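You operate a simulated robot arm through the tools that you are given. There is no shell and no other tool.

Carry out the task below with a simulated robot arm. There is one attempt and no reset: what you move stays moved.

Task
Stop the pump and open the left filter pot without a spill.
Fine: shut its valve and open its bleed knob before the lid knob; leave them so, and the other pot alone.

It is judged by the outcome, as a careful person would: the job done as asked, and still so three seconds after it is handed in. It fails if anything else is knocked over, pushed out of place, dropped, spilled or broken. A push-on lid holds only when it is set on centred and level and pressed home; a screw cap is set on level and turned clockwise until tight.

Robot
A 7-joint arm with a two-finger parallel gripper, fixed in place. Base frame: the origin is at the foot of the arm, x ahead of it, y to its left, z up; the work surface is at about z = 0.7. Readings come in m, degrees, newtons and seconds.
Its first joint turns from -149.0 to 149.0 degrees. Payload 3.5 kg.
The tool frame sits at the grasp point between the pads (the TCP): z along the fingers, y along the line on which they close. The tips reach 0.023 m beyond it. Largest opening 0.094 m; finger width 0.038, thickness 0.01; the body of the gripper, 0.054 by 0.096 m, starts 0.039 m behind the TCP.
Orientation is told as [roll, pitch, yaw] about the base's x, y, z axes, in that order, counted from this pose: with the fingers straight down and closing along the base's y, the tool's x points along the base's -x, its y along +y and its z along -z.

Tools
- The arm moves only by the tool jog_arm. Its argument "commands" is a list of rows, each an object (a shift or turn left out is 0, a gripper value left out holds the last) with "offset": the shift along the tool's x, y, z in m, a list of three; "delta_rot": the turn, a rotation vector about the tool's x, y, z in degrees, a list of three; "claw": the gripper command, from -1 (fully open) to 1 (shut), values between in proportion. In form: [{"offset": [tx, ty, tz], "delta_rot": [rx, ry, rz], "claw": claw}, ...]. A call has 1 to 20 rows; each row shifts and turns the commanded pose from where the row before left it, along the tool's axes as they then stand. Rows are played at 5 a second. More than 0.05 m and 8.6 degrees between two rows, or a gripper value outside its range, and nothing of the call is played. A pose out of reach is approached as far as the arm can. The call stops where the force on the tool passes 90 N (or 10 N more than at its start, if that is more) or the arm is blocked; 0.2 s more then pass. Each finger travels about 0.153 m/s and halts on what it meets, pressing with about 29 N; the grip force reading is that of the motor and also rises with nothing between the fingers. The clock runs only during rows and for 0.2 s after the last one: add rows that do not move to give the fingers time. The reply holds the time, the measured pose of the TCP, the force on the tool along the base axes, the opening and the grip force, in the units named above and with some noise, with the torque about the TCP (base axes, N m) and any sound that the robot's microphone picked up.
- Cameras (640 x 400 px; columns grow to the right, rows downward): "scene" is fixed at [0.4015, 0.6501, 1.4817]; the picture's right is [-0.97, -0.23, 0.00], its down [-0.09, 0.36, -0.93] and it looks along [0.21, -0.90, -0.37] (base axes); focal length 367 px, centre (320, 200). "wrist" rides on the gripper at [0.086, 0.016, -0.074] in the tool frame; the picture's right is [-0.18, 0.98, 0.00], its down [-0.58, -0.11, -0.81] and it looks along [-0.79, -0.15, 0.59] (tool axes); focal length 243 px, centre (320, 200). There is no depth. A picture from a camera that has moved, and an enlarged one, comes with that camera's place and axes in the base frame and with its lens.
- capture(camera): a new picture of that camera. The clock stands still meanwhile.
- zoom(camera, box): a new picture of the part [left, top, right, bottom] of that camera's present view, enlarged. The clock stands still meanwhile.
- job_done(): hands the job in; it is judged then, once.

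Places have to be worked out from the pictures, the camera data and where the tool is seen. Open the gripper and draw the arm clear of the work before you hand the job in, unless the task says otherwise.

The tools are called after "Emit:" by a JSON object that holds its "name" and its "arguments". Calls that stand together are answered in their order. jog_arm: Moves the arm, as the interface text tells. Its arguments: {"type":"object","properties":{"commands":{"type":"array","items":{"type":"object","properties":{"offset":{"type":"array","items":{"type":"number"}},"delta_rot":{"type":"array","items":{"type":"number"}},"claw":{"type":"number"}}}}},"required":["commands"]} The other tools are called the same way: capture (camera) takes a picture; zoom (camera, box) takes an enlarged picture of a part of a camera's view; job_done () hands the job in.

At the start:

```text
t: 0.0
ee_pos: [0.5819, -0.9312, 1.2626]
tcp_rot: [0.0, 0.0, 0.0]
force: [0.5, -0.6, -0.4]
wrist_torque: [-0.01, -0.04, 0.01]
opening: 0.0939
grip_force: 0.1
```

scene: 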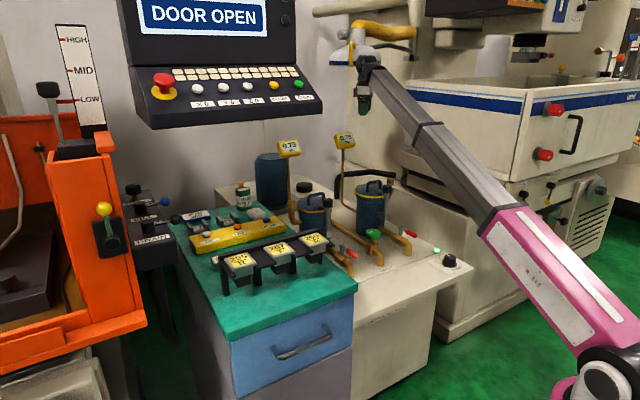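
wrist: 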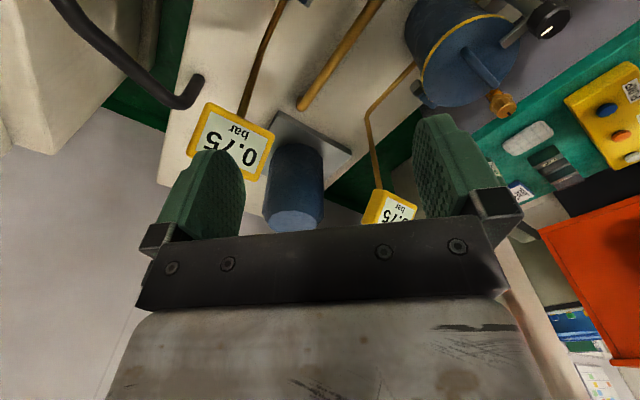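

The scene shows two blue filter pots with gauges on a bench. I'll zoom in on them to identify valves, knobs and the pump control.

Emit:
{"name": "zoom", "arguments": {"camera": "scene", "box": [240, 120, 480, 290]}}

Emit:
{"name": "zoom", "arguments": {"camera": "scene", "box": [120, 0, 340, 140]}}

Emit:
{"name": "zoom", "arguments": {"camera": "wrist", "box": [120, 0, 640, 260]}}

```text
2.35 times, centred on (360, 205) of scene
camera zoom: at [0.4015, 0.6501, 1.4817], right [-0.97, -0.23, 0.0], down [-0.09, 0.36, -0.93], along [0.21, -0.9, -0.37], focal length 864 px, centre (226, 188)
```

zoom: 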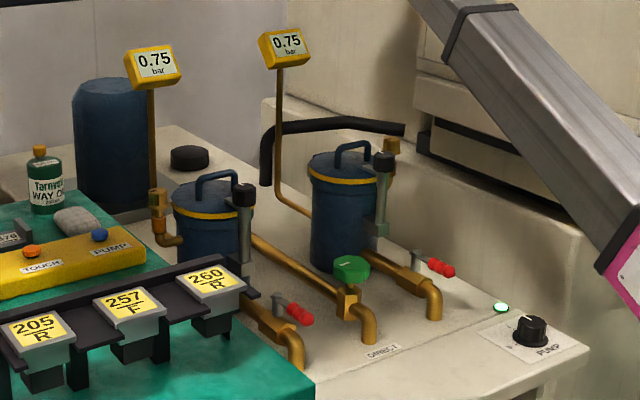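

```text
2.86 times, centred on (230, 70) of scene
camera zoom: at [0.4015, 0.6501, 1.4817], right [-0.97, -0.23, 0.0], down [-0.09, 0.36, -0.93], along [0.21, -0.9, -0.37], focal length 1049 px, centre (577, 571)
```

zoom: 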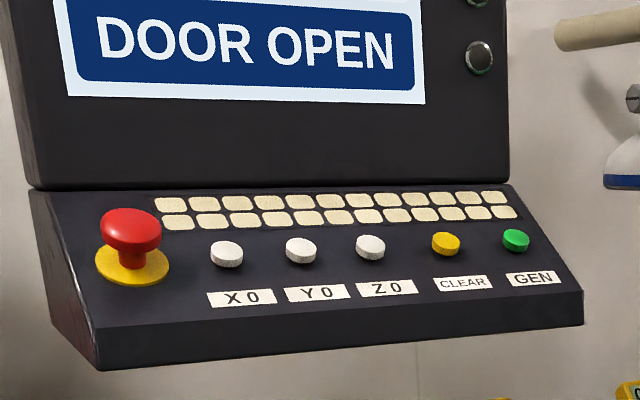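

```text
1.23 times, centred on (380, 130) of wrist
camera zoom: at [0.4953, -0.914, 1.3377], right [0.18, 0.98, 0.0], down [0.58, -0.11, 0.81], along [0.79, -0.15, -0.59], focal length 299 px, centre (246, 286)
```

zoom: 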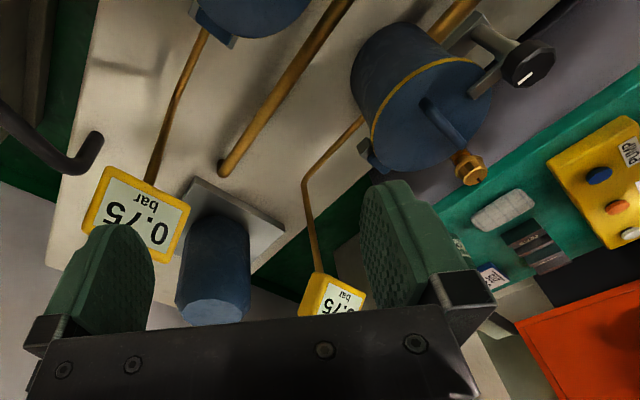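

Both pots lie on a line roughly perpendicular to my radial direction: the left pot at about (0.75,-0.70) and the right at about (0.53,-0.93). The pump knob is near (0.19,-0.70). I'll pull the tool back toward the base and yaw it -45° so the wrist camera looks at the left pot from the front.

Emit:
{"name": "jog_arm", "arguments": {"commands": [{"offset": [0.013, 0.046, 0.005]}, {"offset": [0.013, 0.046, 0.005]}, {"offset": [0.013, 0.046, 0.005]}, {"offset": [0.013, 0.046, 0.005]}, {"offset": [0.013, 0.046, 0.005]}, {"offset": [0.013, 0.046, 0.005]}, {"offset": [0.013, 0.046, 0.005]}, {"offset": [0.013, 0.046, 0.005]}, {"offset": [0.013, 0.046, 0.005]}, {"offset": [0.013, 0.046, 0.005]}, {"delta_rot": [0, 0, 7.5]}, {"delta_rot": [0, 0, 7.5]}, {"delta_rot": [0, 0, 7.5]}, {"delta_rot": [0, 0, 7.5]}, {"delta_rot": [0, 0, 7.5]}, {"delta_rot": [0, 0, 7.5]}, {}]}}

Emit:
{"name": "capture", "arguments": {"camera": "wrist"}}

Emit:
{"name": "capture", "arguments": {"camera": "scene"}}

```text
t: 2.5
ee_pos: [0.488, -0.5071, 1.1087]
tcp_rot: [-0.9, -0.4, -5.8]
force: [-10.5, -19.7, -2.7]
wrist_torque: [1.74, -1.25, 2.07]
opening: 0.0939
grip_force: 0.1
out of reach, approached as far as the arm can: row 2, 3, 4, 5, 6, 7, 8, 9, 10, 11
stopped in row 12: the force on the tool passed its limit at 149 N (the readings are from after the stop); the commanded pose is now the measured one
```

```text
taken
camera wrist: at [0.4035, -0.4813, 1.1819], right [0.28, 0.96, -0.01], down [0.56, -0.15, 0.81], along [0.78, -0.24, -0.58], focal length 243 px, centre (320, 200)
```

wrist: 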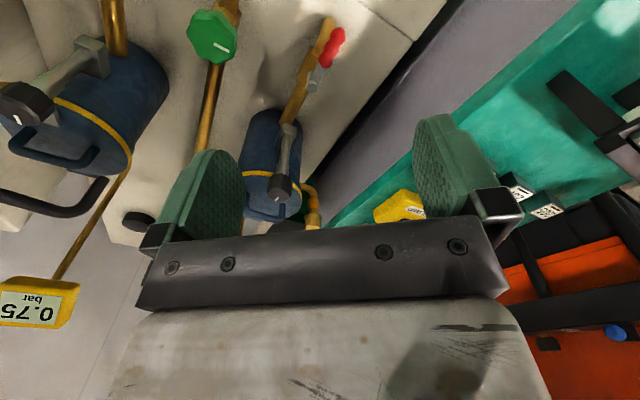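

```text
taken
```

scene: 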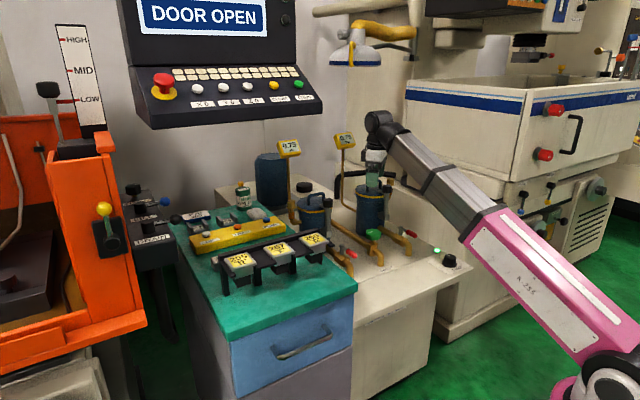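

The move halted with a force spike, though nothing appears near the gripper in the scene picture, so it was perhaps a joint-limit jump. I'll hold still to check the settled readings.

Emit:
{"name": "jog_arm", "arguments": {"commands": [{}, {}]}}

Emit:
{"name": "zoom", "arguments": {"camera": "scene", "box": [260, 90, 580, 290]}}

Emit:
{"name": "capture", "arguments": {"camera": "wrist"}}

```text
t: 3.1
ee_pos: [0.4895, -0.5066, 1.1085]
tcp_rot: [-0.9, -0.5, -5.9]
force: [-16.6, -27.0, -13.0]
wrist_torque: [2.1, -2.57, 2.91]
opening: 0.0939
grip_force: 0.0
```

```text
2.00 times, centred on (420, 190) of scene
camera zoom: at [0.4015, 0.6501, 1.4817], right [-0.97, -0.23, 0.0], down [-0.09, 0.36, -0.93], along [0.21, -0.9, -0.37], focal length 734 px, centre (120, 220)
```

zoom: 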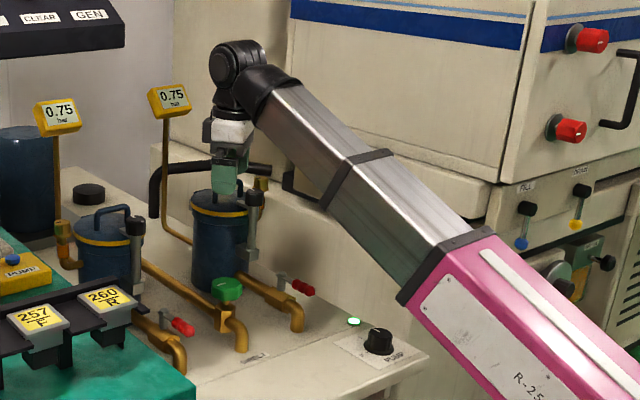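

```text
taken
camera wrist: at [0.4034, -0.4812, 1.1819], right [0.28, 0.96, -0.01], down [0.56, -0.16, 0.81], along [0.78, -0.24, -0.58], focal length 243 px, centre (320, 200)
```

wrist: 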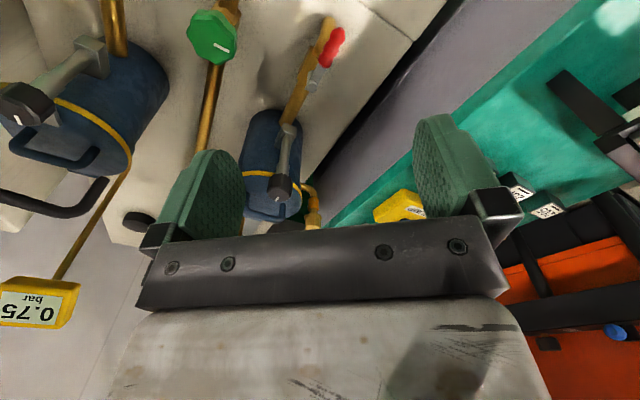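

A steady ~34 N remains with nothing near the fingers, so the gripper side is likely pressing on the arm's own forearm in this high, folded pose. I'll move outward and lower to relieve it.

Emit:
{"name": "jog_arm", "arguments": {"commands": [{"offset": [-0.02, -0.02, 0.0]}, {"offset": [-0.02, -0.02, 0.0]}, {}]}}

```text
t: 3.9
ee_pos: [0.5242, -0.5504, 1.1092]
tcp_rot: [-0.9, -0.4, -6.3]
force: [0.3, -0.2, 0.1]
wrist_torque: [0.01, -0.01, 0.0]
opening: 0.0942
grip_force: 0.0
```

Contact is gone. I'll descend about 0.1 m where the forearm is flatter, then yaw in steps toward -45°.

Emit:
{"name": "jog_arm", "arguments": {"commands": [{"offset": [0, 0, 0.04]}, {"offset": [0, 0, 0.04]}, {"offset": [0, 0, 0.02]}, {"delta_rot": [0, 0, 8]}, {"delta_rot": [0, 0, 8]}, {"delta_rot": [0, 0, 8]}, {"delta_rot": [0, 0, 8]}, {"delta_rot": [0, 0, 7]}, {}]}}

Emit:
{"name": "capture", "arguments": {"camera": "wrist"}}

Emit:
{"name": "zoom", "arguments": {"camera": "scene", "box": [260, 90, 580, 290]}}

```text
t: 5.9
ee_pos: [0.5244, -0.5526, 1.0082]
tcp_rot: [-0.5, -0.8, -45.1]
force: [0.4, 0.1, -0.3]
wrist_torque: [0.0, -0.01, 0.02]
opening: 0.0939
grip_force: 0.1
```

```text
taken
camera wrist: at [0.4741, -0.4789, 1.0821], right [0.83, 0.56, 0.0], down [0.33, -0.48, 0.82], along [0.46, -0.68, -0.58], focal length 243 px, centre (320, 200)
```

wrist: 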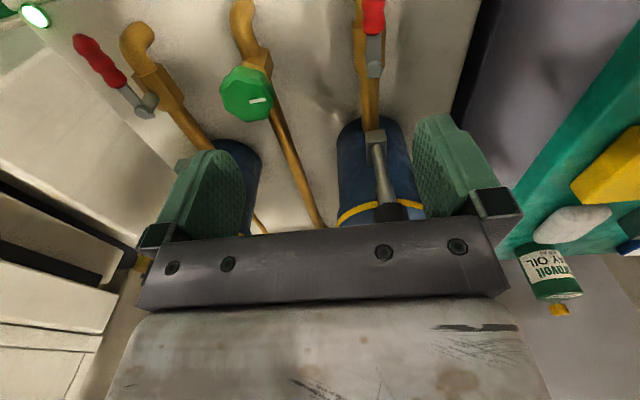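

```text
2.00 times, centred on (420, 190) of scene
camera zoom: at [0.4015, 0.6501, 1.4817], right [-0.97, -0.23, 0.0], down [-0.09, 0.36, -0.93], along [0.21, -0.9, -0.37], focal length 734 px, centre (120, 220)
```

zoom: 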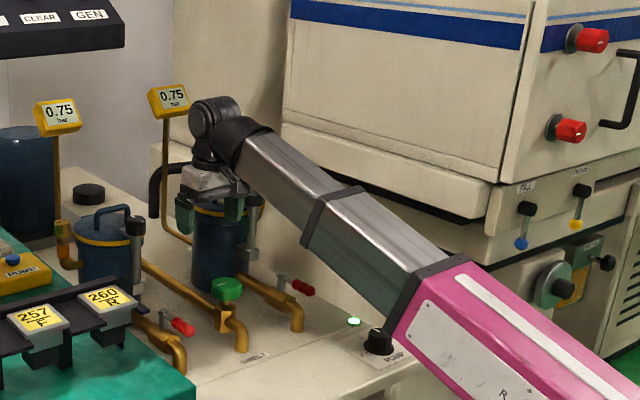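

Left pot's red-handled valve is in line with its pipe (open), the green one is the DIRECT bypass, and a black lid-clamp knob stands in front of the left pot. I'll back up radially to see the whole valve area.

Emit:
{"name": "jog_arm", "arguments": {"commands": [{"offset": [0.04, 0, 0.0]}, {"offset": [0.04, 0, 0.0]}, {"offset": [0.02, 0, 0.0]}, {}]}}

Emit:
{"name": "capture", "arguments": {"camera": "wrist"}}

```text
t: 6.9
ee_pos: [0.4535, -0.4821, 1.0063]
tcp_rot: [-0.3, -0.8, -45.2]
force: [-1.0, 0.1, -0.1]
wrist_torque: [0.02, -0.02, 0.0]
opening: 0.0938
grip_force: 0.0
```

```text
taken
camera wrist: at [0.4028, -0.4081, 1.0799], right [0.83, 0.56, 0.0], down [0.33, -0.48, 0.82], along [0.46, -0.67, -0.58], focal length 243 px, centre (320, 200)
```

wrist: 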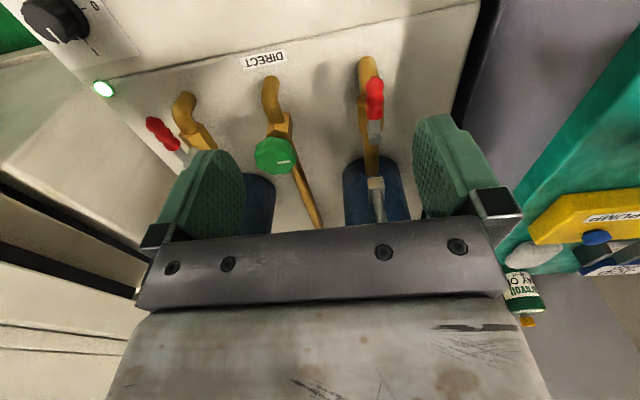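

I can now see the pump knob at the corner with position marks, plus all three valves; zooming in for detail.

Emit:
{"name": "zoom", "arguments": {"camera": "wrist", "box": [0, 0, 200, 120]}}

Emit:
{"name": "zoom", "arguments": {"camera": "wrist", "box": [230, 40, 430, 230]}}

Emit:
{"name": "zoom", "arguments": {"camera": "scene", "box": [400, 230, 480, 280]}}

Emit:
{"name": "zoom", "arguments": {"camera": "scene", "box": [280, 170, 400, 290]}}

```text
3.20 times, centred on (100, 60) of wrist
camera zoom: at [0.4028, -0.4081, 1.0799], right [0.83, 0.56, 0.0], down [0.33, -0.48, 0.82], along [0.46, -0.67, -0.58], focal length 776 px, centre (1024, 648)
```

zoom: 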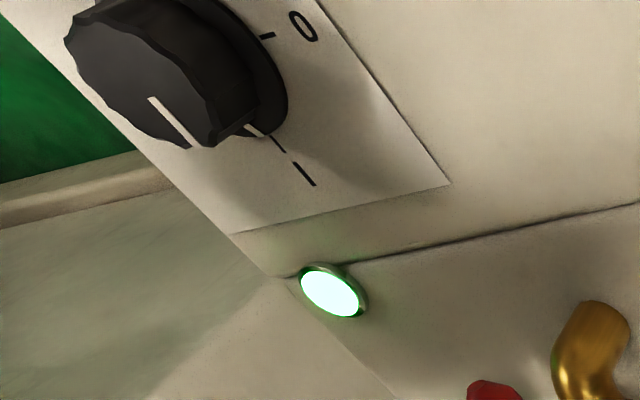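

```text
2.11 times, centred on (330, 135) of wrist
camera zoom: at [0.4028, -0.4081, 1.0799], right [0.83, 0.56, 0.0], down [0.33, -0.48, 0.82], along [0.46, -0.67, -0.58], focal length 511 px, centre (299, 337)
```

zoom: 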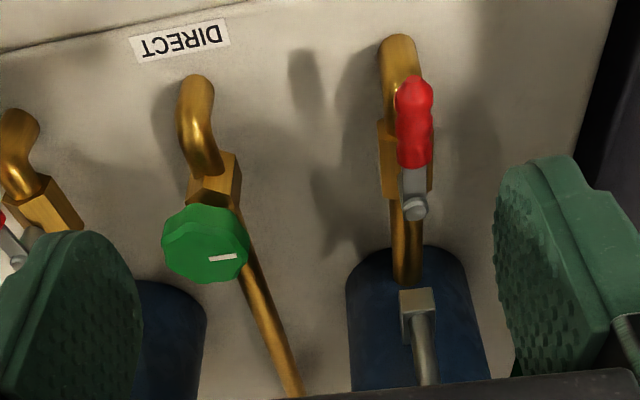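

```text
8.00 times, centred on (440, 255) of scene
camera zoom: at [0.4015, 0.6501, 1.4817], right [-0.97, -0.23, 0.0], down [-0.09, 0.36, -0.93], along [0.21, -0.9, -0.37], focal length 2937 px, centre (-640, -240)
```

zoom: 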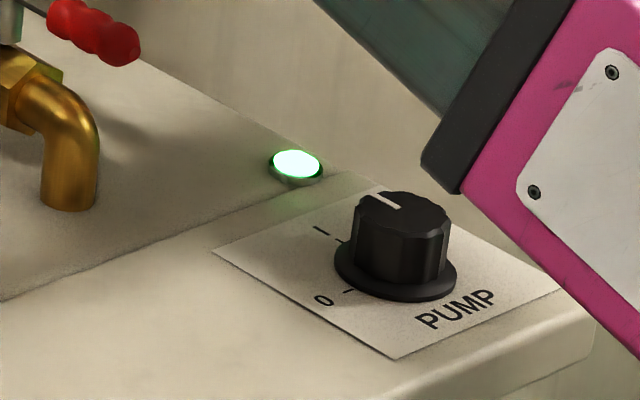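

```text
3.33 times, centred on (340, 230) of scene
camera zoom: at [0.4015, 0.6501, 1.4817], right [-0.97, -0.23, 0.0], down [-0.09, 0.36, -0.93], along [0.21, -0.9, -0.37], focal length 1224 px, centre (253, 100)
```

zoom: 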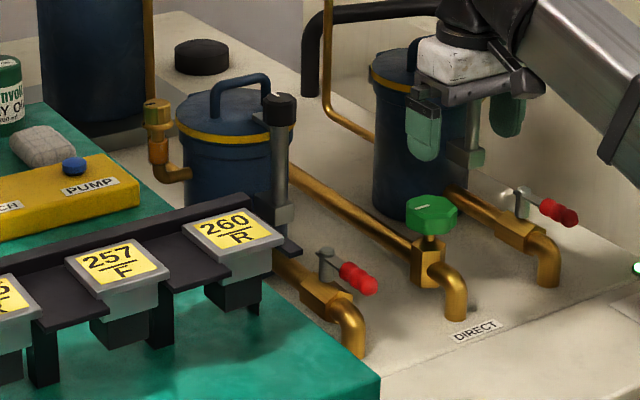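

The PUMP knob (about (0.19,-0.69), top z≈0.735) points at "I", and "0" is about 90° counter-clockwise seen from above; the lamp beside it is lit. I'll move above it and yaw to about -120° so I have room to turn +90°.

Emit:
{"name": "jog_arm", "arguments": {"commands": [{"offset": [0.005, -0.0417, 0.013]}, {"offset": [0.005, -0.0417, 0.013]}, {"offset": [0.005, -0.0417, 0.013]}, {"offset": [0.005, -0.0417, 0.013]}, {"offset": [0.005, -0.0417, 0.013]}, {"offset": [0.005, -0.0417, 0.013]}, {"offset": [0.005, -0.0417, 0.013]}, {"offset": [0.005, -0.0417, 0.013]}, {"delta_rot": [0, 0, 8.3]}, {"delta_rot": [0, 0, 8.3]}, {"delta_rot": [0, 0, 8.3]}, {}]}}

Emit:
{"name": "capture", "arguments": {"camera": "wrist"}}

Emit:
{"name": "zoom", "arguments": {"camera": "scene", "box": [380, 170, 540, 290]}}

```text
t: 9.5
ee_pos: [0.1916, -0.6911, 0.9057]
tcp_rot: [0.0, -0.9, -70.2]
force: [-0.2, 1.0, -0.4]
wrist_torque: [0.03, -0.01, 0.01]
opening: 0.0937
grip_force: 0.0
```

```text
taken
camera wrist: at [0.1759, -0.6035, 0.9797], right [0.99, 0.16, 0.0], down [0.09, -0.57, 0.82], along [0.13, -0.8, -0.58], focal length 243 px, centre (320, 200)
```

wrist: 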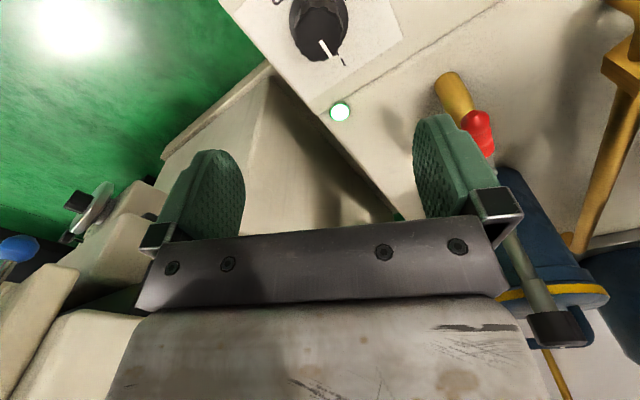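

```text
3.33 times, centred on (460, 230) of scene
camera zoom: at [0.4015, 0.6501, 1.4817], right [-0.97, -0.23, 0.0], down [-0.09, 0.36, -0.93], along [0.21, -0.9, -0.37], focal length 1224 px, centre (-147, 100)
```

zoom: 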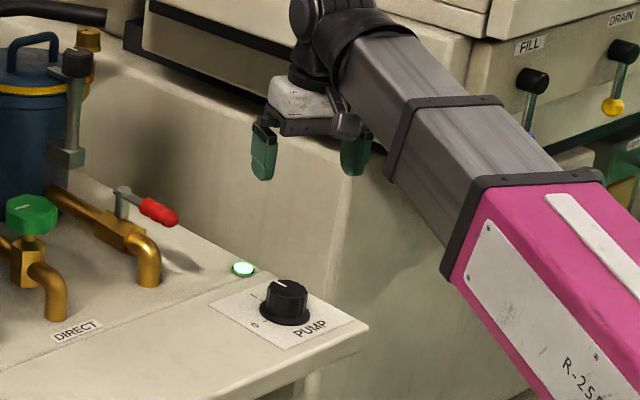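

The tool is right above the knob (predicted and seen pixel positions agree). I'll finish the yaw to about -120° and lower partway, then check alignment.

Emit:
{"name": "jog_arm", "arguments": {"commands": [{"delta_rot": [0, 0, 8.3]}, {"delta_rot": [0, 0, 8.3]}, {"delta_rot": [0, 0, 8.3]}, {"delta_rot": [0, 0, 8.3]}, {"delta_rot": [0, 0, 8.3]}, {"delta_rot": [0, 0, 8.3]}, {"offset": [0, 0, 0.04]}, {"offset": [0, 0, 0.04]}, {}]}}

Emit:
{"name": "capture", "arguments": {"camera": "wrist"}}

Emit:
{"name": "zoom", "arguments": {"camera": "scene", "box": [400, 190, 520, 280]}}

```text
t: 11.5
ee_pos: [0.193, -0.6936, 0.8263]
tcp_rot: [0.7, -0.6, -119.7]
force: [-0.1, 0.9, 0.4]
wrist_torque: [0.01, 0.01, 0.02]
opening: 0.0939
grip_force: 0.1
```

```text
taken
camera wrist: at [0.2488, -0.6249, 0.9003], right [0.76, -0.65, 0.01], down [-0.39, -0.44, 0.81], along [-0.52, -0.62, -0.59], focal length 243 px, centre (320, 200)
```

wrist: 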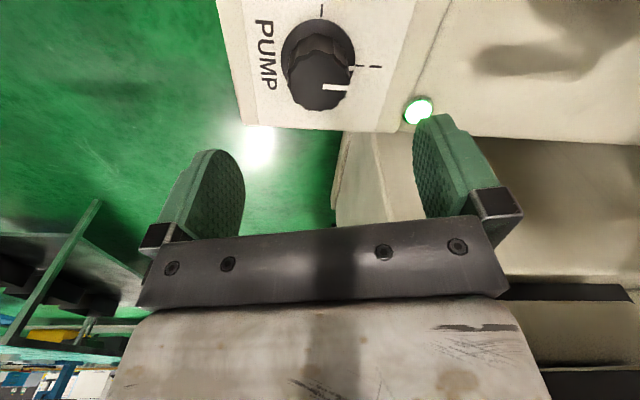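

```text
4.44 times, centred on (460, 235) of scene
camera zoom: at [0.4015, 0.6501, 1.4817], right [-0.97, -0.23, 0.0], down [-0.09, 0.36, -0.93], along [0.21, -0.9, -0.37], focal length 1632 px, centre (-302, 44)
```

zoom: 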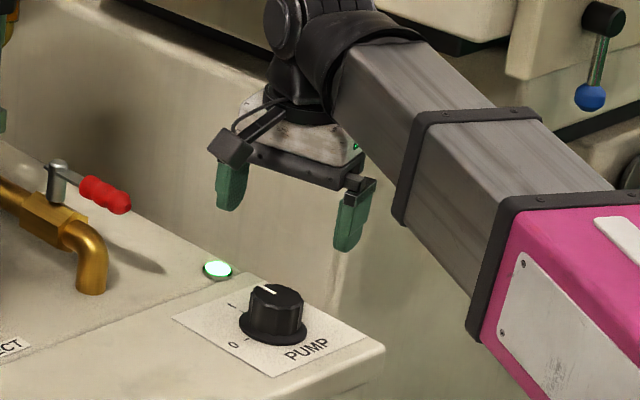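

The knob centre works out to (0.194,-0.691), nearly under the TCP (0.193,-0.694). I'll lower onto it with the tips just above the flange, then close gently.

Emit:
{"name": "jog_arm", "arguments": {"commands": [{"offset": [0, 0, 0.03]}, {"offset": [0, 0, 0.03]}, {"offset": [0, 0, 0.02]}, {"offset": [0, 0, 0.008]}, {}]}}

Emit:
{"name": "capture", "arguments": {"camera": "wrist"}}

Emit:
{"name": "zoom", "arguments": {"camera": "scene", "box": [410, 215, 490, 275]}}

```text
t: 12.7
ee_pos: [0.1892, -0.6945, 0.7373]
tcp_rot: [0.7, -0.6, -119.8]
force: [0.1, 0.3, 0.4]
wrist_torque: [0.0, -0.01, 0.02]
opening: 0.094
grip_force: 0.0
```

```text
taken
camera wrist: at [0.2465, -0.6261, 0.811], right [0.76, -0.65, 0.01], down [-0.39, -0.44, 0.81], along [-0.52, -0.62, -0.59], focal length 243 px, centre (320, 200)
```

wrist: 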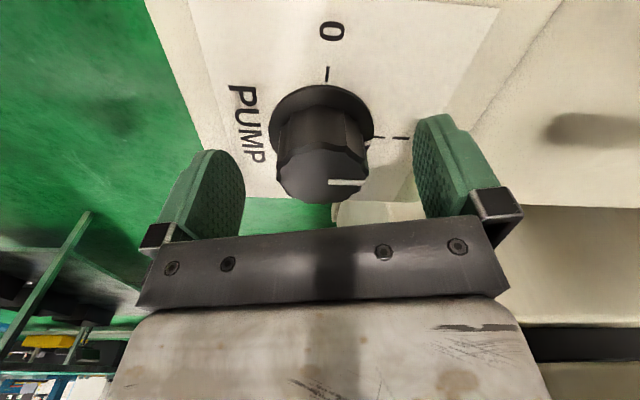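

```text
6.67 times, centred on (450, 245) of scene
camera zoom: at [0.4015, 0.6501, 1.4817], right [-0.97, -0.23, 0.0], down [-0.09, 0.36, -0.93], along [0.21, -0.9, -0.37], focal length 2448 px, centre (-547, -100)
```

zoom: 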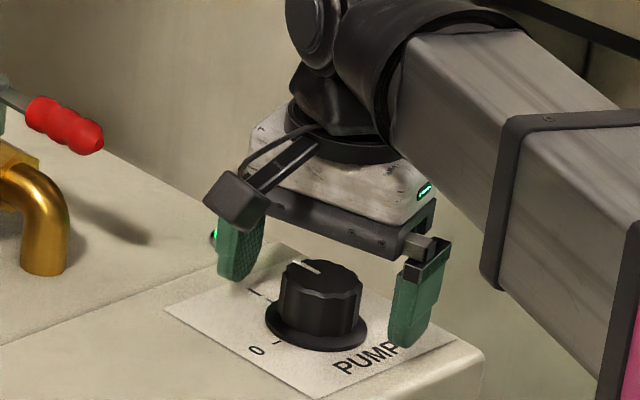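

The knob face centre sits at the TCP's projected pixel (320,183), so alignment is within about 2 mm. I'll close on the knob and watch the readings.

Emit:
{"name": "jog_arm", "arguments": {"commands": [{"claw": 0.0}, {"claw": 1.0}, {"claw": 1.0}, {"claw": 1.0}]}}

```text
t: 13.7
ee_pos: [0.1911, -0.6945, 0.736]
tcp_rot: [0.6, -0.6, -119.8]
force: [11.4, -4.8, -1.7]
wrist_torque: [0.14, 0.57, 0.0]
opening: 0.0437
grip_force: 45.2
```

The grip is at 0.0437 m with an ~12 N side load along tool +y, so I'm slightly off-centre. I'll nudge 2 mm in tool +y, then check.

Emit:
{"name": "jog_arm", "arguments": {"commands": [{"offset": [0, 0.002, 0]}, {}]}}

```text
t: 14.3
ee_pos: [0.191, -0.6948, 0.7366]
tcp_rot: [0.5, -0.5, -119.9]
force: [-7.3, 3.3, -3.0]
wrist_torque: [0.41, 0.32, -0.04]
opening: 0.0435
grip_force: 45.1
```

That overshot slightly; I'll back off 0.8 mm and begin turning counter-clockwise (tool -z) by about 24° to feel the response.

Emit:
{"name": "jog_arm", "arguments": {"commands": [{"offset": [0, -0.0008, 0]}, {"delta_rot": [0, 0, -6]}, {"delta_rot": [0, 0, -6]}, {"delta_rot": [0, 0, -6]}, {"delta_rot": [0, 0, -6]}, {}]}}

Emit:
{"name": "capture", "arguments": {"camera": "wrist"}}

```text
t: 15.7
ee_pos: [0.1906, -0.6949, 0.7369]
tcp_rot: [0.4, -0.8, -95.8]
force: [-15.4, -7.7, 0.1]
wrist_torque: [0.18, 0.29, -0.02]
opening: 0.0438
grip_force: 44.8
```

```text
taken
camera wrist: at [0.215, -0.6089, 0.8105], right [0.96, -0.28, 0.01], down [-0.17, -0.56, 0.81], along [-0.22, -0.78, -0.58], focal length 243 px, centre (320, 200)
```

wrist: 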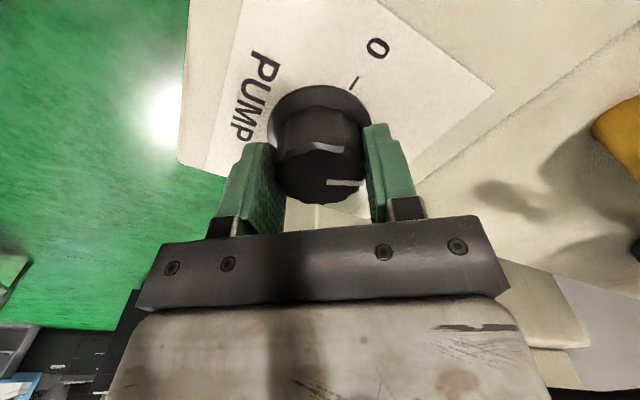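

The knob follows the gripper with no torque. Continuing the turn toward 0.

Emit:
{"name": "jog_arm", "arguments": {"commands": [{"delta_rot": [0, 0, -6]}, {"delta_rot": [0, 0, -6]}, {"delta_rot": [0, 0, -6]}, {"delta_rot": [0, 0, -6]}, {"delta_rot": [0, 0, -6]}, {"delta_rot": [0, 0, -6]}, {}]}}

Emit:
{"name": "capture", "arguments": {"camera": "wrist"}}

```text
t: 17.3
ee_pos: [0.1916, -0.6954, 0.7372]
tcp_rot: [-0.3, -0.6, -59.8]
force: [-32.8, 0.8, -18.2]
wrist_torque: [0.04, -0.82, 0.0]
opening: 0.044
grip_force: 44.6
```

```text
taken
camera wrist: at [0.1604, -0.6107, 0.8107], right [0.94, 0.34, 0.0], down [0.2, -0.55, 0.81], along [0.27, -0.77, -0.58], focal length 243 px, centre (320, 200)
```

wrist: 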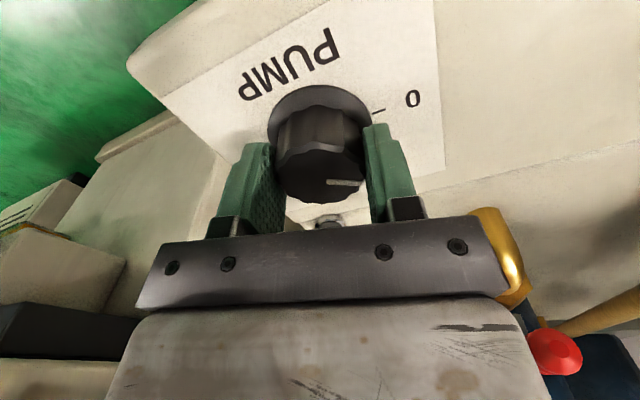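

A side load has built up from a small axis offset. I'll re-centre by shifting about 2.8 mm in -y and 1.5 mm in +x before the last bit of the turn.

Emit:
{"name": "jog_arm", "arguments": {"commands": [{"offset": [0.0008, -0.0014, 0.0005]}, {"offset": [0.0007, -0.0014, 0.0005]}, {}]}}

Emit:
{"name": "zoom", "arguments": {"camera": "scene", "box": [400, 200, 500, 280]}}

```text
t: 18.1
ee_pos: [0.1911, -0.694, 0.7373]
tcp_rot: [0.0, -1.0, -59.6]
force: [1.5, 0.5, 23.4]
wrist_torque: [1.05, 0.28, 0.03]
opening: 0.0437
grip_force: 45.2
```

```text
5.00 times, centred on (450, 240) of scene
camera zoom: at [0.4015, 0.6501, 1.4817], right [-0.97, -0.23, 0.0], down [-0.09, 0.36, -0.93], along [0.21, -0.9, -0.37], focal length 1836 px, centre (-330, 0)
```

zoom: 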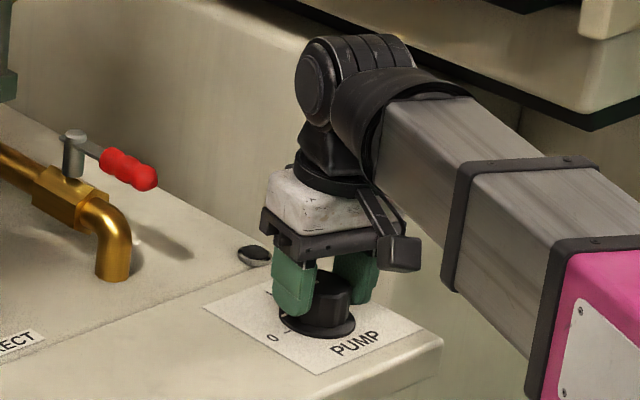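

The lamp has gone out; the pump is stopping. I'll lift 0.6 mm to relieve the vertical load and turn the remaining ~30° so the pointer sits fully on 0.

Emit:
{"name": "jog_arm", "arguments": {"commands": [{"offset": [0, 0, -0.0006]}, {"delta_rot": [0, 0, -6]}, {"delta_rot": [0, 0, -6]}, {"delta_rot": [0, 0, -6]}, {"delta_rot": [0, 0, -6]}, {}]}}

Emit:
{"name": "capture", "arguments": {"camera": "wrist"}}

```text
t: 19.5
ee_pos: [0.1906, -0.695, 0.7371]
tcp_rot: [-0.4, -0.8, -35.7]
force: [23.3, -14.4, 8.7]
wrist_torque: [0.04, -1.17, 0.1]
opening: 0.0438
grip_force: 44.3
```

```text
taken
camera wrist: at [0.1284, -0.6299, 0.8101], right [0.72, 0.69, -0.01], down [0.4, -0.41, 0.82], along [0.56, -0.59, -0.58], focal length 243 px, centre (320, 200)
```

wrist: 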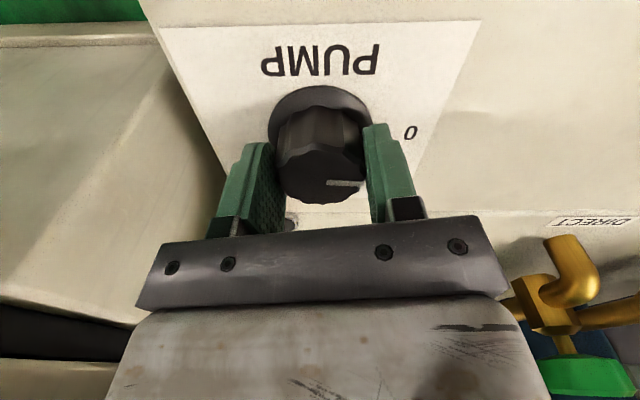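

The "0" label is nearly where "I" was relative to the pointer; about 5° more will centre it.

Emit:
{"name": "jog_arm", "arguments": {"commands": [{"offset": [-0.001, 0.001, 0], "delta_rot": [0, 0, -3]}, {"delta_rot": [0, 0, -3]}, {}]}}

Emit:
{"name": "capture", "arguments": {"camera": "wrist"}}

```text
t: 20.3
ee_pos: [0.1899, -0.695, 0.7367]
tcp_rot: [-0.7, -0.7, -29.8]
force: [4.6, -26.3, 18.3]
wrist_torque: [0.15, -0.4, -0.38]
opening: 0.0437
grip_force: 45.0
```

```text
taken
camera wrist: at [0.1222, -0.6361, 0.8101], right [0.65, 0.76, -0.01], down [0.45, -0.37, 0.82], along [0.62, -0.53, -0.58], focal length 243 px, centre (320, 200)
```

wrist: 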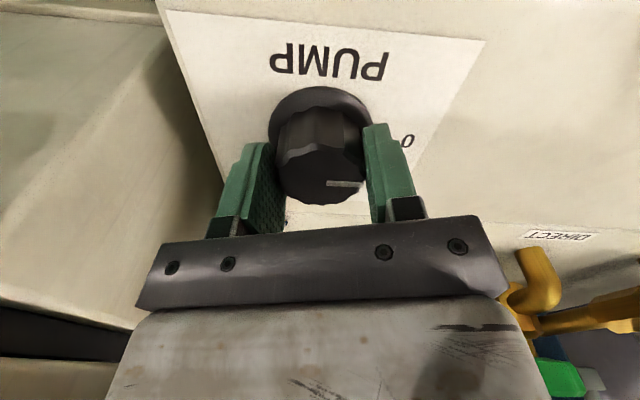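

The torque rise shows the knob is at its 0 stop. I'll release, let the fingers open fully, and lift straight up.

Emit:
{"name": "jog_arm", "arguments": {"commands": [{"delta_rot": [0, 0, 1.5]}, {"claw": -1}, {"claw": -1}, {"claw": -1}, {"offset": [0, 0, -0.03]}, {"offset": [0, 0, -0.04]}, {"offset": [0, 0, -0.04]}, {"offset": [0, 0, -0.03]}, {}]}}

Emit:
{"name": "zoom", "arguments": {"camera": "scene", "box": [400, 200, 500, 280]}}

Emit:
{"name": "capture", "arguments": {"camera": "scene"}}

```text
t: 22.3
ee_pos: [0.1874, -0.6884, 0.8772]
tcp_rot: [-0.5, -0.6, -31.2]
force: [0.5, 0.8, -0.2]
wrist_torque: [0.01, -0.01, -0.02]
opening: 0.094
grip_force: 0.0
```

```text
5.00 times, centred on (450, 240) of scene
camera zoom: at [0.4015, 0.6501, 1.4817], right [-0.97, -0.23, 0.0], down [-0.09, 0.36, -0.93], along [0.21, -0.9, -0.37], focal length 1836 px, centre (-330, 0)
```

zoom: 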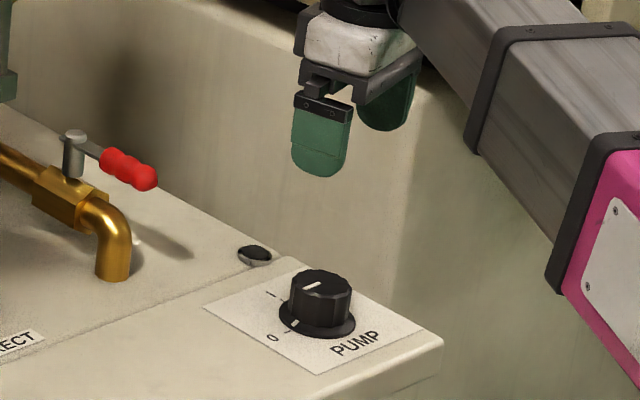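

```text
taken
```

scene: 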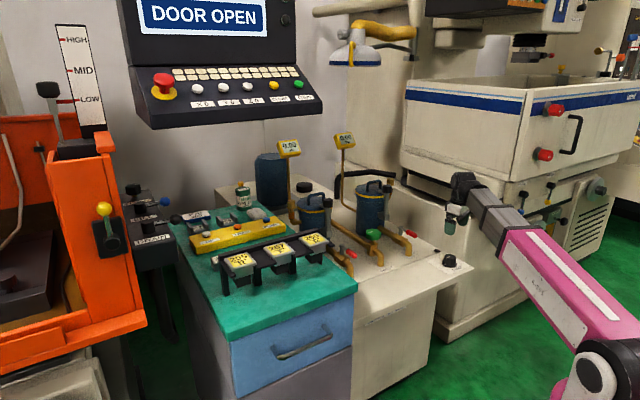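

The pump knob is on 0 and its lamp is off. Now a closer look at the left pot, its valve and the gauges with nothing in the way.

Emit:
{"name": "zoom", "arguments": {"camera": "scene", "box": [270, 120, 370, 200]}}

Emit:
{"name": "zoom", "arguments": {"camera": "scene", "box": [280, 170, 380, 250]}}

Emit:
{"name": "zoom", "arguments": {"camera": "scene", "box": [300, 215, 400, 295]}}

Emit:
{"name": "zoom", "arguments": {"camera": "scene", "box": [340, 160, 420, 224]}}

```text
5.00 times, centred on (320, 160) of scene
camera zoom: at [0.4015, 0.6501, 1.4817], right [-0.97, -0.23, 0.0], down [-0.09, 0.36, -0.93], along [0.21, -0.9, -0.37], focal length 1836 px, centre (320, 400)
```

zoom: 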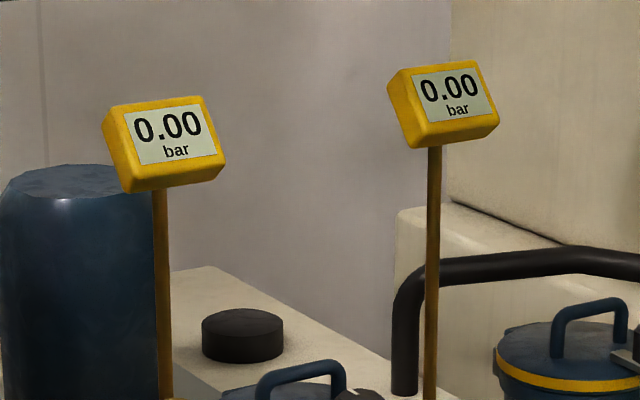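

```text
5.00 times, centred on (330, 210) of scene
camera zoom: at [0.4015, 0.6501, 1.4817], right [-0.97, -0.23, 0.0], down [-0.09, 0.36, -0.93], along [0.21, -0.9, -0.37], focal length 1836 px, centre (270, 150)
```

zoom: 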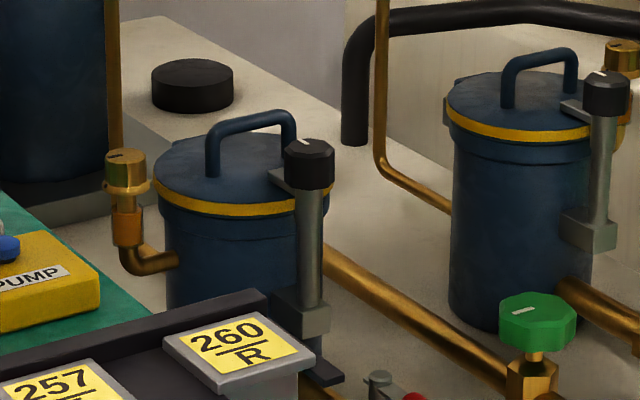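

```text
5.00 times, centred on (350, 255) of scene
camera zoom: at [0.4015, 0.6501, 1.4817], right [-0.97, -0.23, 0.0], down [-0.09, 0.36, -0.93], along [0.21, -0.9, -0.37], focal length 1836 px, centre (170, -75)
```

zoom: 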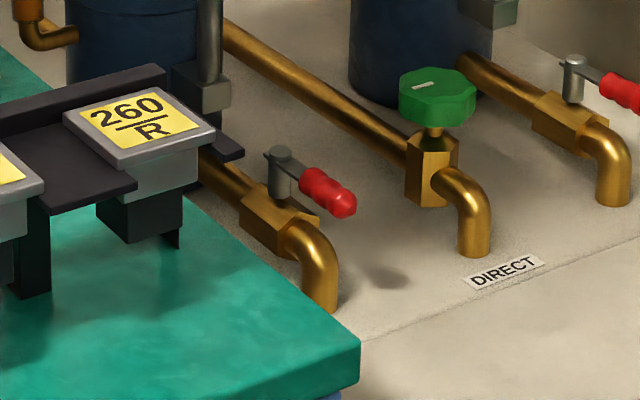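

```text
6.25 times, centred on (380, 192) of scene
camera zoom: at [0.4015, 0.6501, 1.4817], right [-0.97, -0.23, 0.0], down [-0.09, 0.36, -0.93], along [0.21, -0.9, -0.37], focal length 2295 px, centre (-55, 250)
```

zoom: 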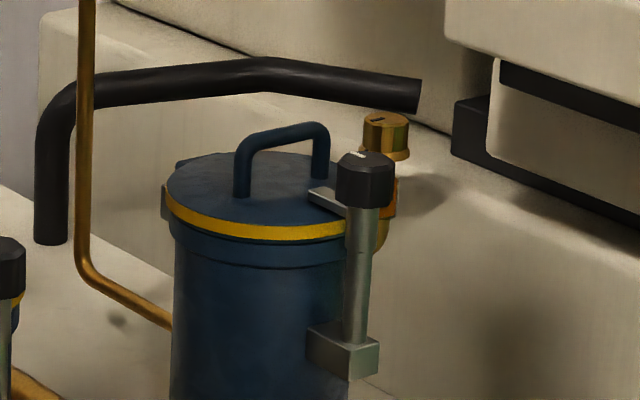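

Both gauges now read 0.00. Next is the left valve: I place its pivot at about (0.598,-0.553) and the handle pointing at the robot to (0.535,-0.491), z≈0.81. I'll move above the handle at a safe height with yaw -45°.

Emit:
{"name": "jog_arm", "arguments": {"commands": [{"offset": [0, 0, -0.04]}, {"offset": [0, 0, -0.035]}, {"offset": [-0.0249, 0.038, 0]}, {"offset": [-0.0249, 0.038, 0]}, {"offset": [-0.0249, 0.038, 0]}, {"offset": [-0.0249, 0.038, 0]}, {"offset": [-0.0249, 0.038, 0]}, {"offset": [-0.0249, 0.038, 0]}, {"offset": [-0.0249, 0.038, 0]}, {"offset": [-0.0249, 0.038, 0]}, {"offset": [-0.0249, 0.038, 0]}, {"delta_rot": [0, 0, 7]}, {"delta_rot": [0, 0, 7]}, {}]}}

Emit:
{"name": "capture", "arguments": {"camera": "wrist"}}

Emit:
{"name": "zoom", "arguments": {"camera": "scene", "box": [280, 160, 420, 290]}}

```text
t: 25.3
ee_pos: [0.5561, -0.5132, 0.9509]
tcp_rot: [-0.3, -0.9, -45.4]
force: [-0.6, 0.9, 0.5]
wrist_torque: [-0.02, 0.01, -0.04]
opening: 0.0941
grip_force: 0.1
```

```text
taken
camera wrist: at [0.5065, -0.4391, 1.0244], right [0.83, 0.56, 0.0], down [0.33, -0.48, 0.82], along [0.45, -0.68, -0.58], focal length 243 px, centre (320, 200)
```

wrist: 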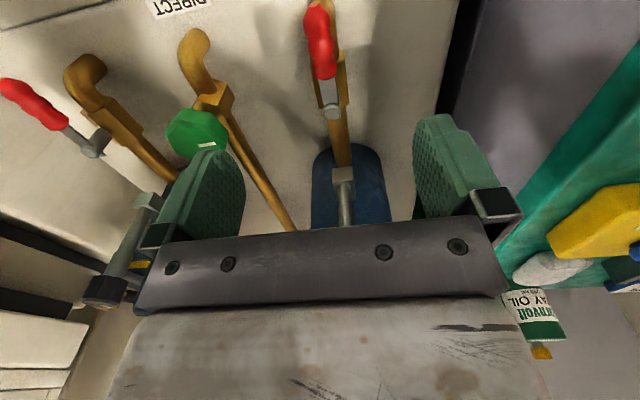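

```text
3.08 times, centred on (350, 225) of scene
camera zoom: at [0.4015, 0.6501, 1.4817], right [-0.97, -0.23, 0.0], down [-0.09, 0.36, -0.93], along [0.21, -0.9, -0.37], focal length 1130 px, centre (228, 123)
```

zoom: 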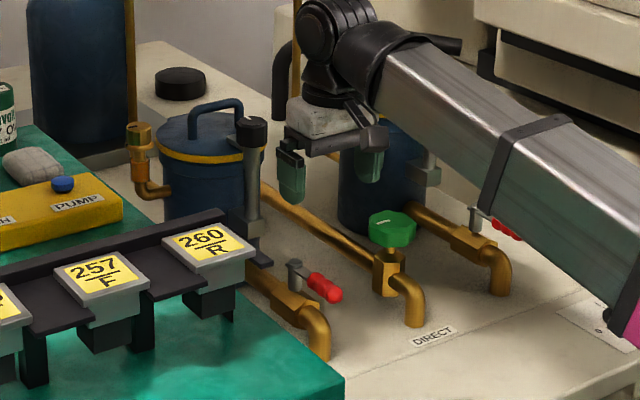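

The handle recomputes to the same place, so the TCP is above the red grip. I'll narrow the fingers to ~0.05 m and lower so they straddle it, tips just above the pipe.

Emit:
{"name": "jog_arm", "arguments": {"commands": [{"claw": -0.06}, {"claw": -0.06}, {"offset": [0, 0, 0.035]}, {"offset": [0, 0, 0.035]}, {"offset": [0, 0, 0.035]}, {"offset": [0, 0, 0.02]}, {"offset": [0, 0, 0.013]}, {}]}}

Emit:
{"name": "capture", "arguments": {"camera": "wrist"}}

Emit:
{"name": "zoom", "arguments": {"camera": "scene", "box": [300, 215, 400, 295]}}

```text
t: 27.1
ee_pos: [0.5586, -0.5138, 0.8116]
tcp_rot: [-0.4, -0.7, -45.4]
force: [0.1, -0.4, -0.7]
wrist_torque: [0.0, 0.03, 0.0]
opening: 0.0498
grip_force: 0.0
```

```text
taken
camera wrist: at [0.5095, -0.4402, 0.8852], right [0.83, 0.56, 0.0], down [0.33, -0.48, 0.82], along [0.46, -0.68, -0.58], focal length 243 px, centre (320, 200)
```

wrist: 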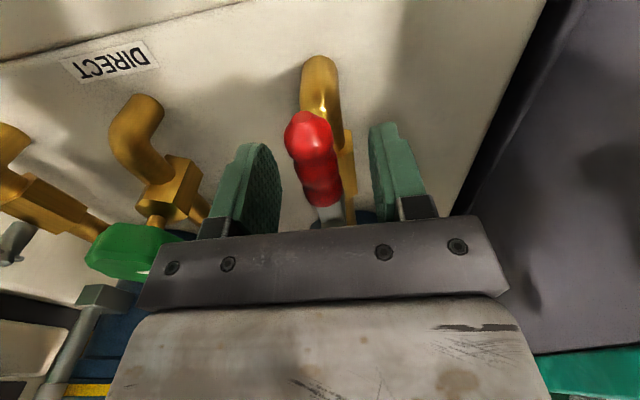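

```text
5.00 times, centred on (350, 255) of scene
camera zoom: at [0.4015, 0.6501, 1.4817], right [-0.97, -0.23, 0.0], down [-0.09, 0.36, -0.93], along [0.21, -0.9, -0.37], focal length 1836 px, centre (170, -75)
```

zoom: 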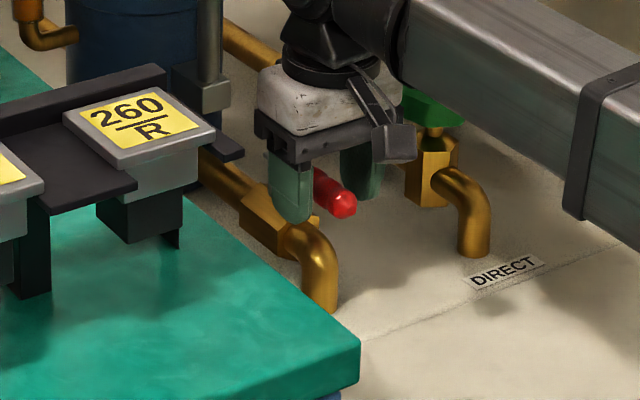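

The fingers straddle the red grip cleanly. I'll narrow to ~0.03 m and sweep clockwise (the usual closing direction) about the pivot a little, watching force.

Emit:
{"name": "jog_arm", "arguments": {"commands": [{"claw": 0.36}, {"claw": 0.36}, {"offset": [-0.0005, 0.0078, 0], "delta_rot": [0, 0, 8]}, {"offset": [-0.0005, 0.0078, 0], "delta_rot": [0, 0, 8]}, {}]}}

Emit:
{"name": "capture", "arguments": {"camera": "wrist"}}

```text
t: 28.3
ee_pos: [0.5712, -0.5064, 0.8113]
tcp_rot: [-0.1, -0.9, -61.4]
force: [-1.1, 0.0, 0.3]
wrist_torque: [-0.02, 0.05, 0.02]
opening: 0.0303
grip_force: 0.4
```

```text
taken
camera wrist: at [0.5436, -0.4212, 0.8852], right [0.95, 0.31, 0.0], down [0.18, -0.55, 0.82], along [0.25, -0.78, -0.58], focal length 243 px, centre (320, 200)
```

wrist: 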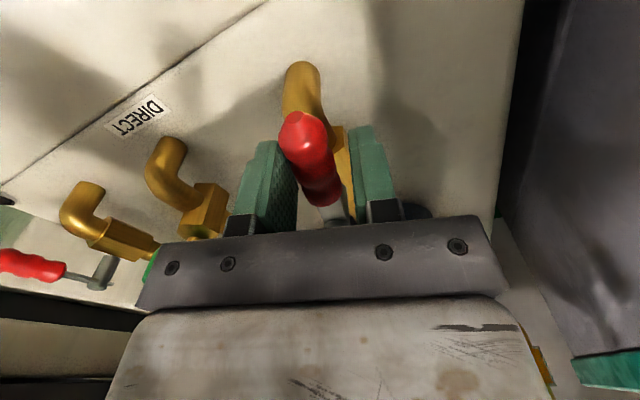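

Still essentially no force. Continuing clockwise in small steps to meet the handle.

Emit:
{"name": "jog_arm", "arguments": {"commands": [{"offset": [-0.0005, 0.0078, 0], "delta_rot": [0, 0, 8]}, {}]}}

Emit:
{"name": "capture", "arguments": {"camera": "wrist"}}

```text
t: 28.9
ee_pos: [0.5791, -0.5026, 0.8121]
tcp_rot: [0.0, -0.9, -69.4]
force: [-0.4, -0.6, -1.1]
wrist_torque: [0.02, 0.02, 0.05]
opening: 0.0306
grip_force: 0.5
```

```text
taken
camera wrist: at [0.5631, -0.4146, 0.8857], right [0.98, 0.17, 0.0], down [0.1, -0.57, 0.82], along [0.14, -0.8, -0.58], focal length 243 px, centre (320, 200)
```

wrist: 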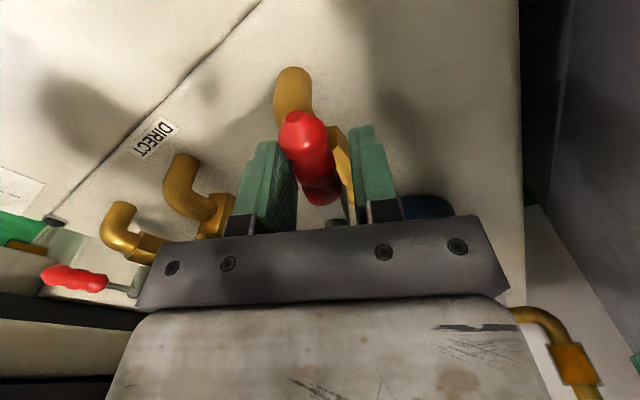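

Emit:
{"name": "zoom", "arguments": {"camera": "scene", "box": [300, 215, 380, 279]}}

```text
6.25 times, centred on (340, 247) of scene
camera zoom: at [0.4015, 0.6501, 1.4817], right [-0.97, -0.23, 0.0], down [-0.09, 0.36, -0.93], along [0.21, -0.9, -0.37], focal length 2295 px, centre (195, -94)
```

zoom: 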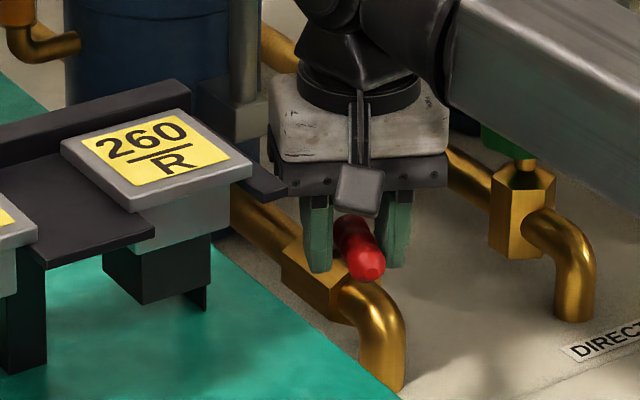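

The handle is turning clockwise with almost no resistance. Continuing the sweep.

Emit:
{"name": "jog_arm", "arguments": {"commands": [{"offset": [-0.0005, 0.0078, 0], "delta_rot": [0, 0, 8]}, {"offset": [-0.0005, 0.0078, 0], "delta_rot": [0, 0, 8]}, {"offset": [-0.0005, 0.0078, 0], "delta_rot": [0, 0, 8]}, {"offset": [-0.0005, 0.0078, 0], "delta_rot": [0, 0, 8]}, {"offset": [-0.0005, 0.0078, 0], "delta_rot": [0, 0, 8]}, {}]}}

Emit:
{"name": "capture", "arguments": {"camera": "wrist"}}

Emit:
{"name": "zoom", "arguments": {"camera": "scene", "box": [300, 215, 380, 279]}}

```text
t: 30.3
ee_pos: [0.6169, -0.503, 0.812]
tcp_rot: [0.5, -0.7, -109.4]
force: [-0.4, 0.6, -0.4]
wrist_torque: [-0.01, 0.03, 0.05]
opening: 0.0306
grip_force: 0.1
```

```text
taken
camera wrist: at [0.6612, -0.4259, 0.8868], right [0.87, -0.5, 0.01], down [-0.3, -0.5, 0.81], along [-0.4, -0.71, -0.58], focal length 243 px, centre (320, 200)
```

wrist: 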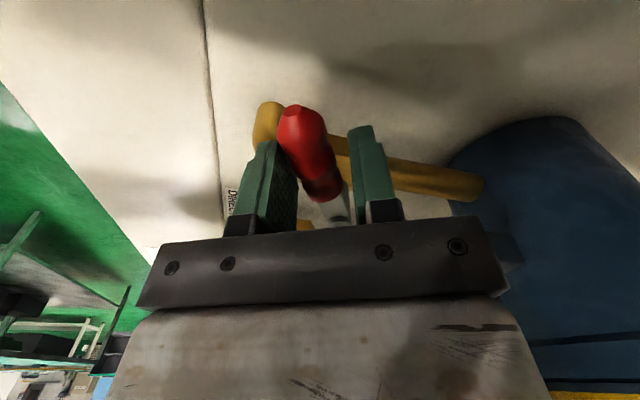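

```text
6.25 times, centred on (340, 247) of scene
camera zoom: at [0.4015, 0.6501, 1.4817], right [-0.97, -0.23, 0.0], down [-0.09, 0.36, -0.93], along [0.21, -0.9, -0.37], focal length 2295 px, centre (195, -94)
```

zoom: 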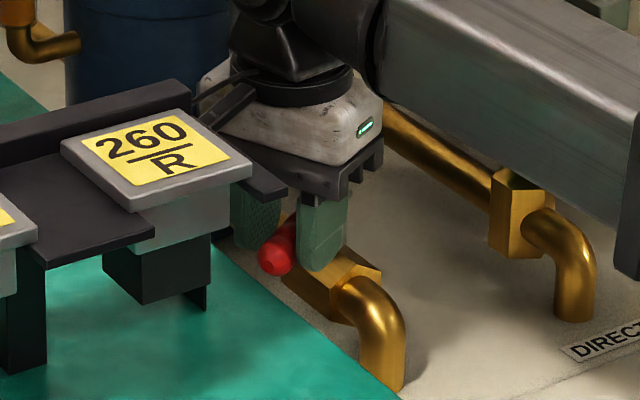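

About 50° of handle travel so far with no contact elsewhere. Continuing toward the closed position.

Emit:
{"name": "jog_arm", "arguments": {"commands": [{"offset": [-0.0005, 0.0078, 0], "delta_rot": [0, 0, 8]}, {"offset": [-0.0005, 0.0078, 0], "delta_rot": [0, 0, 8]}, {"offset": [-0.0005, 0.0078, 0], "delta_rot": [0, 0, 8]}, {}]}}

Emit:
{"name": "capture", "arguments": {"camera": "wrist"}}

Emit:
{"name": "zoom", "arguments": {"camera": "scene", "box": [300, 215, 380, 279]}}

```text
t: 31.3
ee_pos: [0.6367, -0.5161, 0.815]
tcp_rot: [0.8, -0.4, -133.4]
force: [-0.3, 0.3, -0.4]
wrist_torque: [-0.01, -0.02, 0.03]
opening: 0.0305
grip_force: 0.4
```

```text
taken
camera wrist: at [0.7074, -0.4621, 0.8888], right [0.59, -0.81, 0.02], down [-0.48, -0.34, 0.81], along [-0.65, -0.48, -0.59], focal length 243 px, centre (320, 200)
```

wrist: 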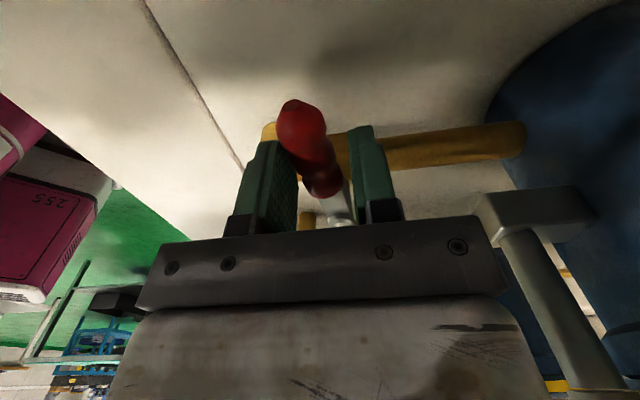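

```text
6.25 times, centred on (340, 247) of scene
camera zoom: at [0.4015, 0.6501, 1.4817], right [-0.97, -0.23, 0.0], down [-0.09, 0.36, -0.93], along [0.21, -0.9, -0.37], focal length 2295 px, centre (195, -94)
```

zoom: 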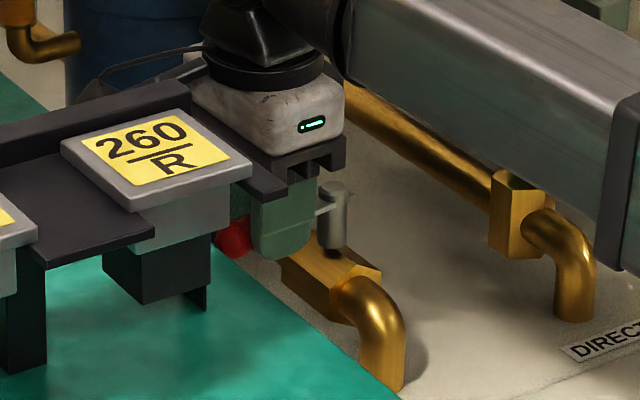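

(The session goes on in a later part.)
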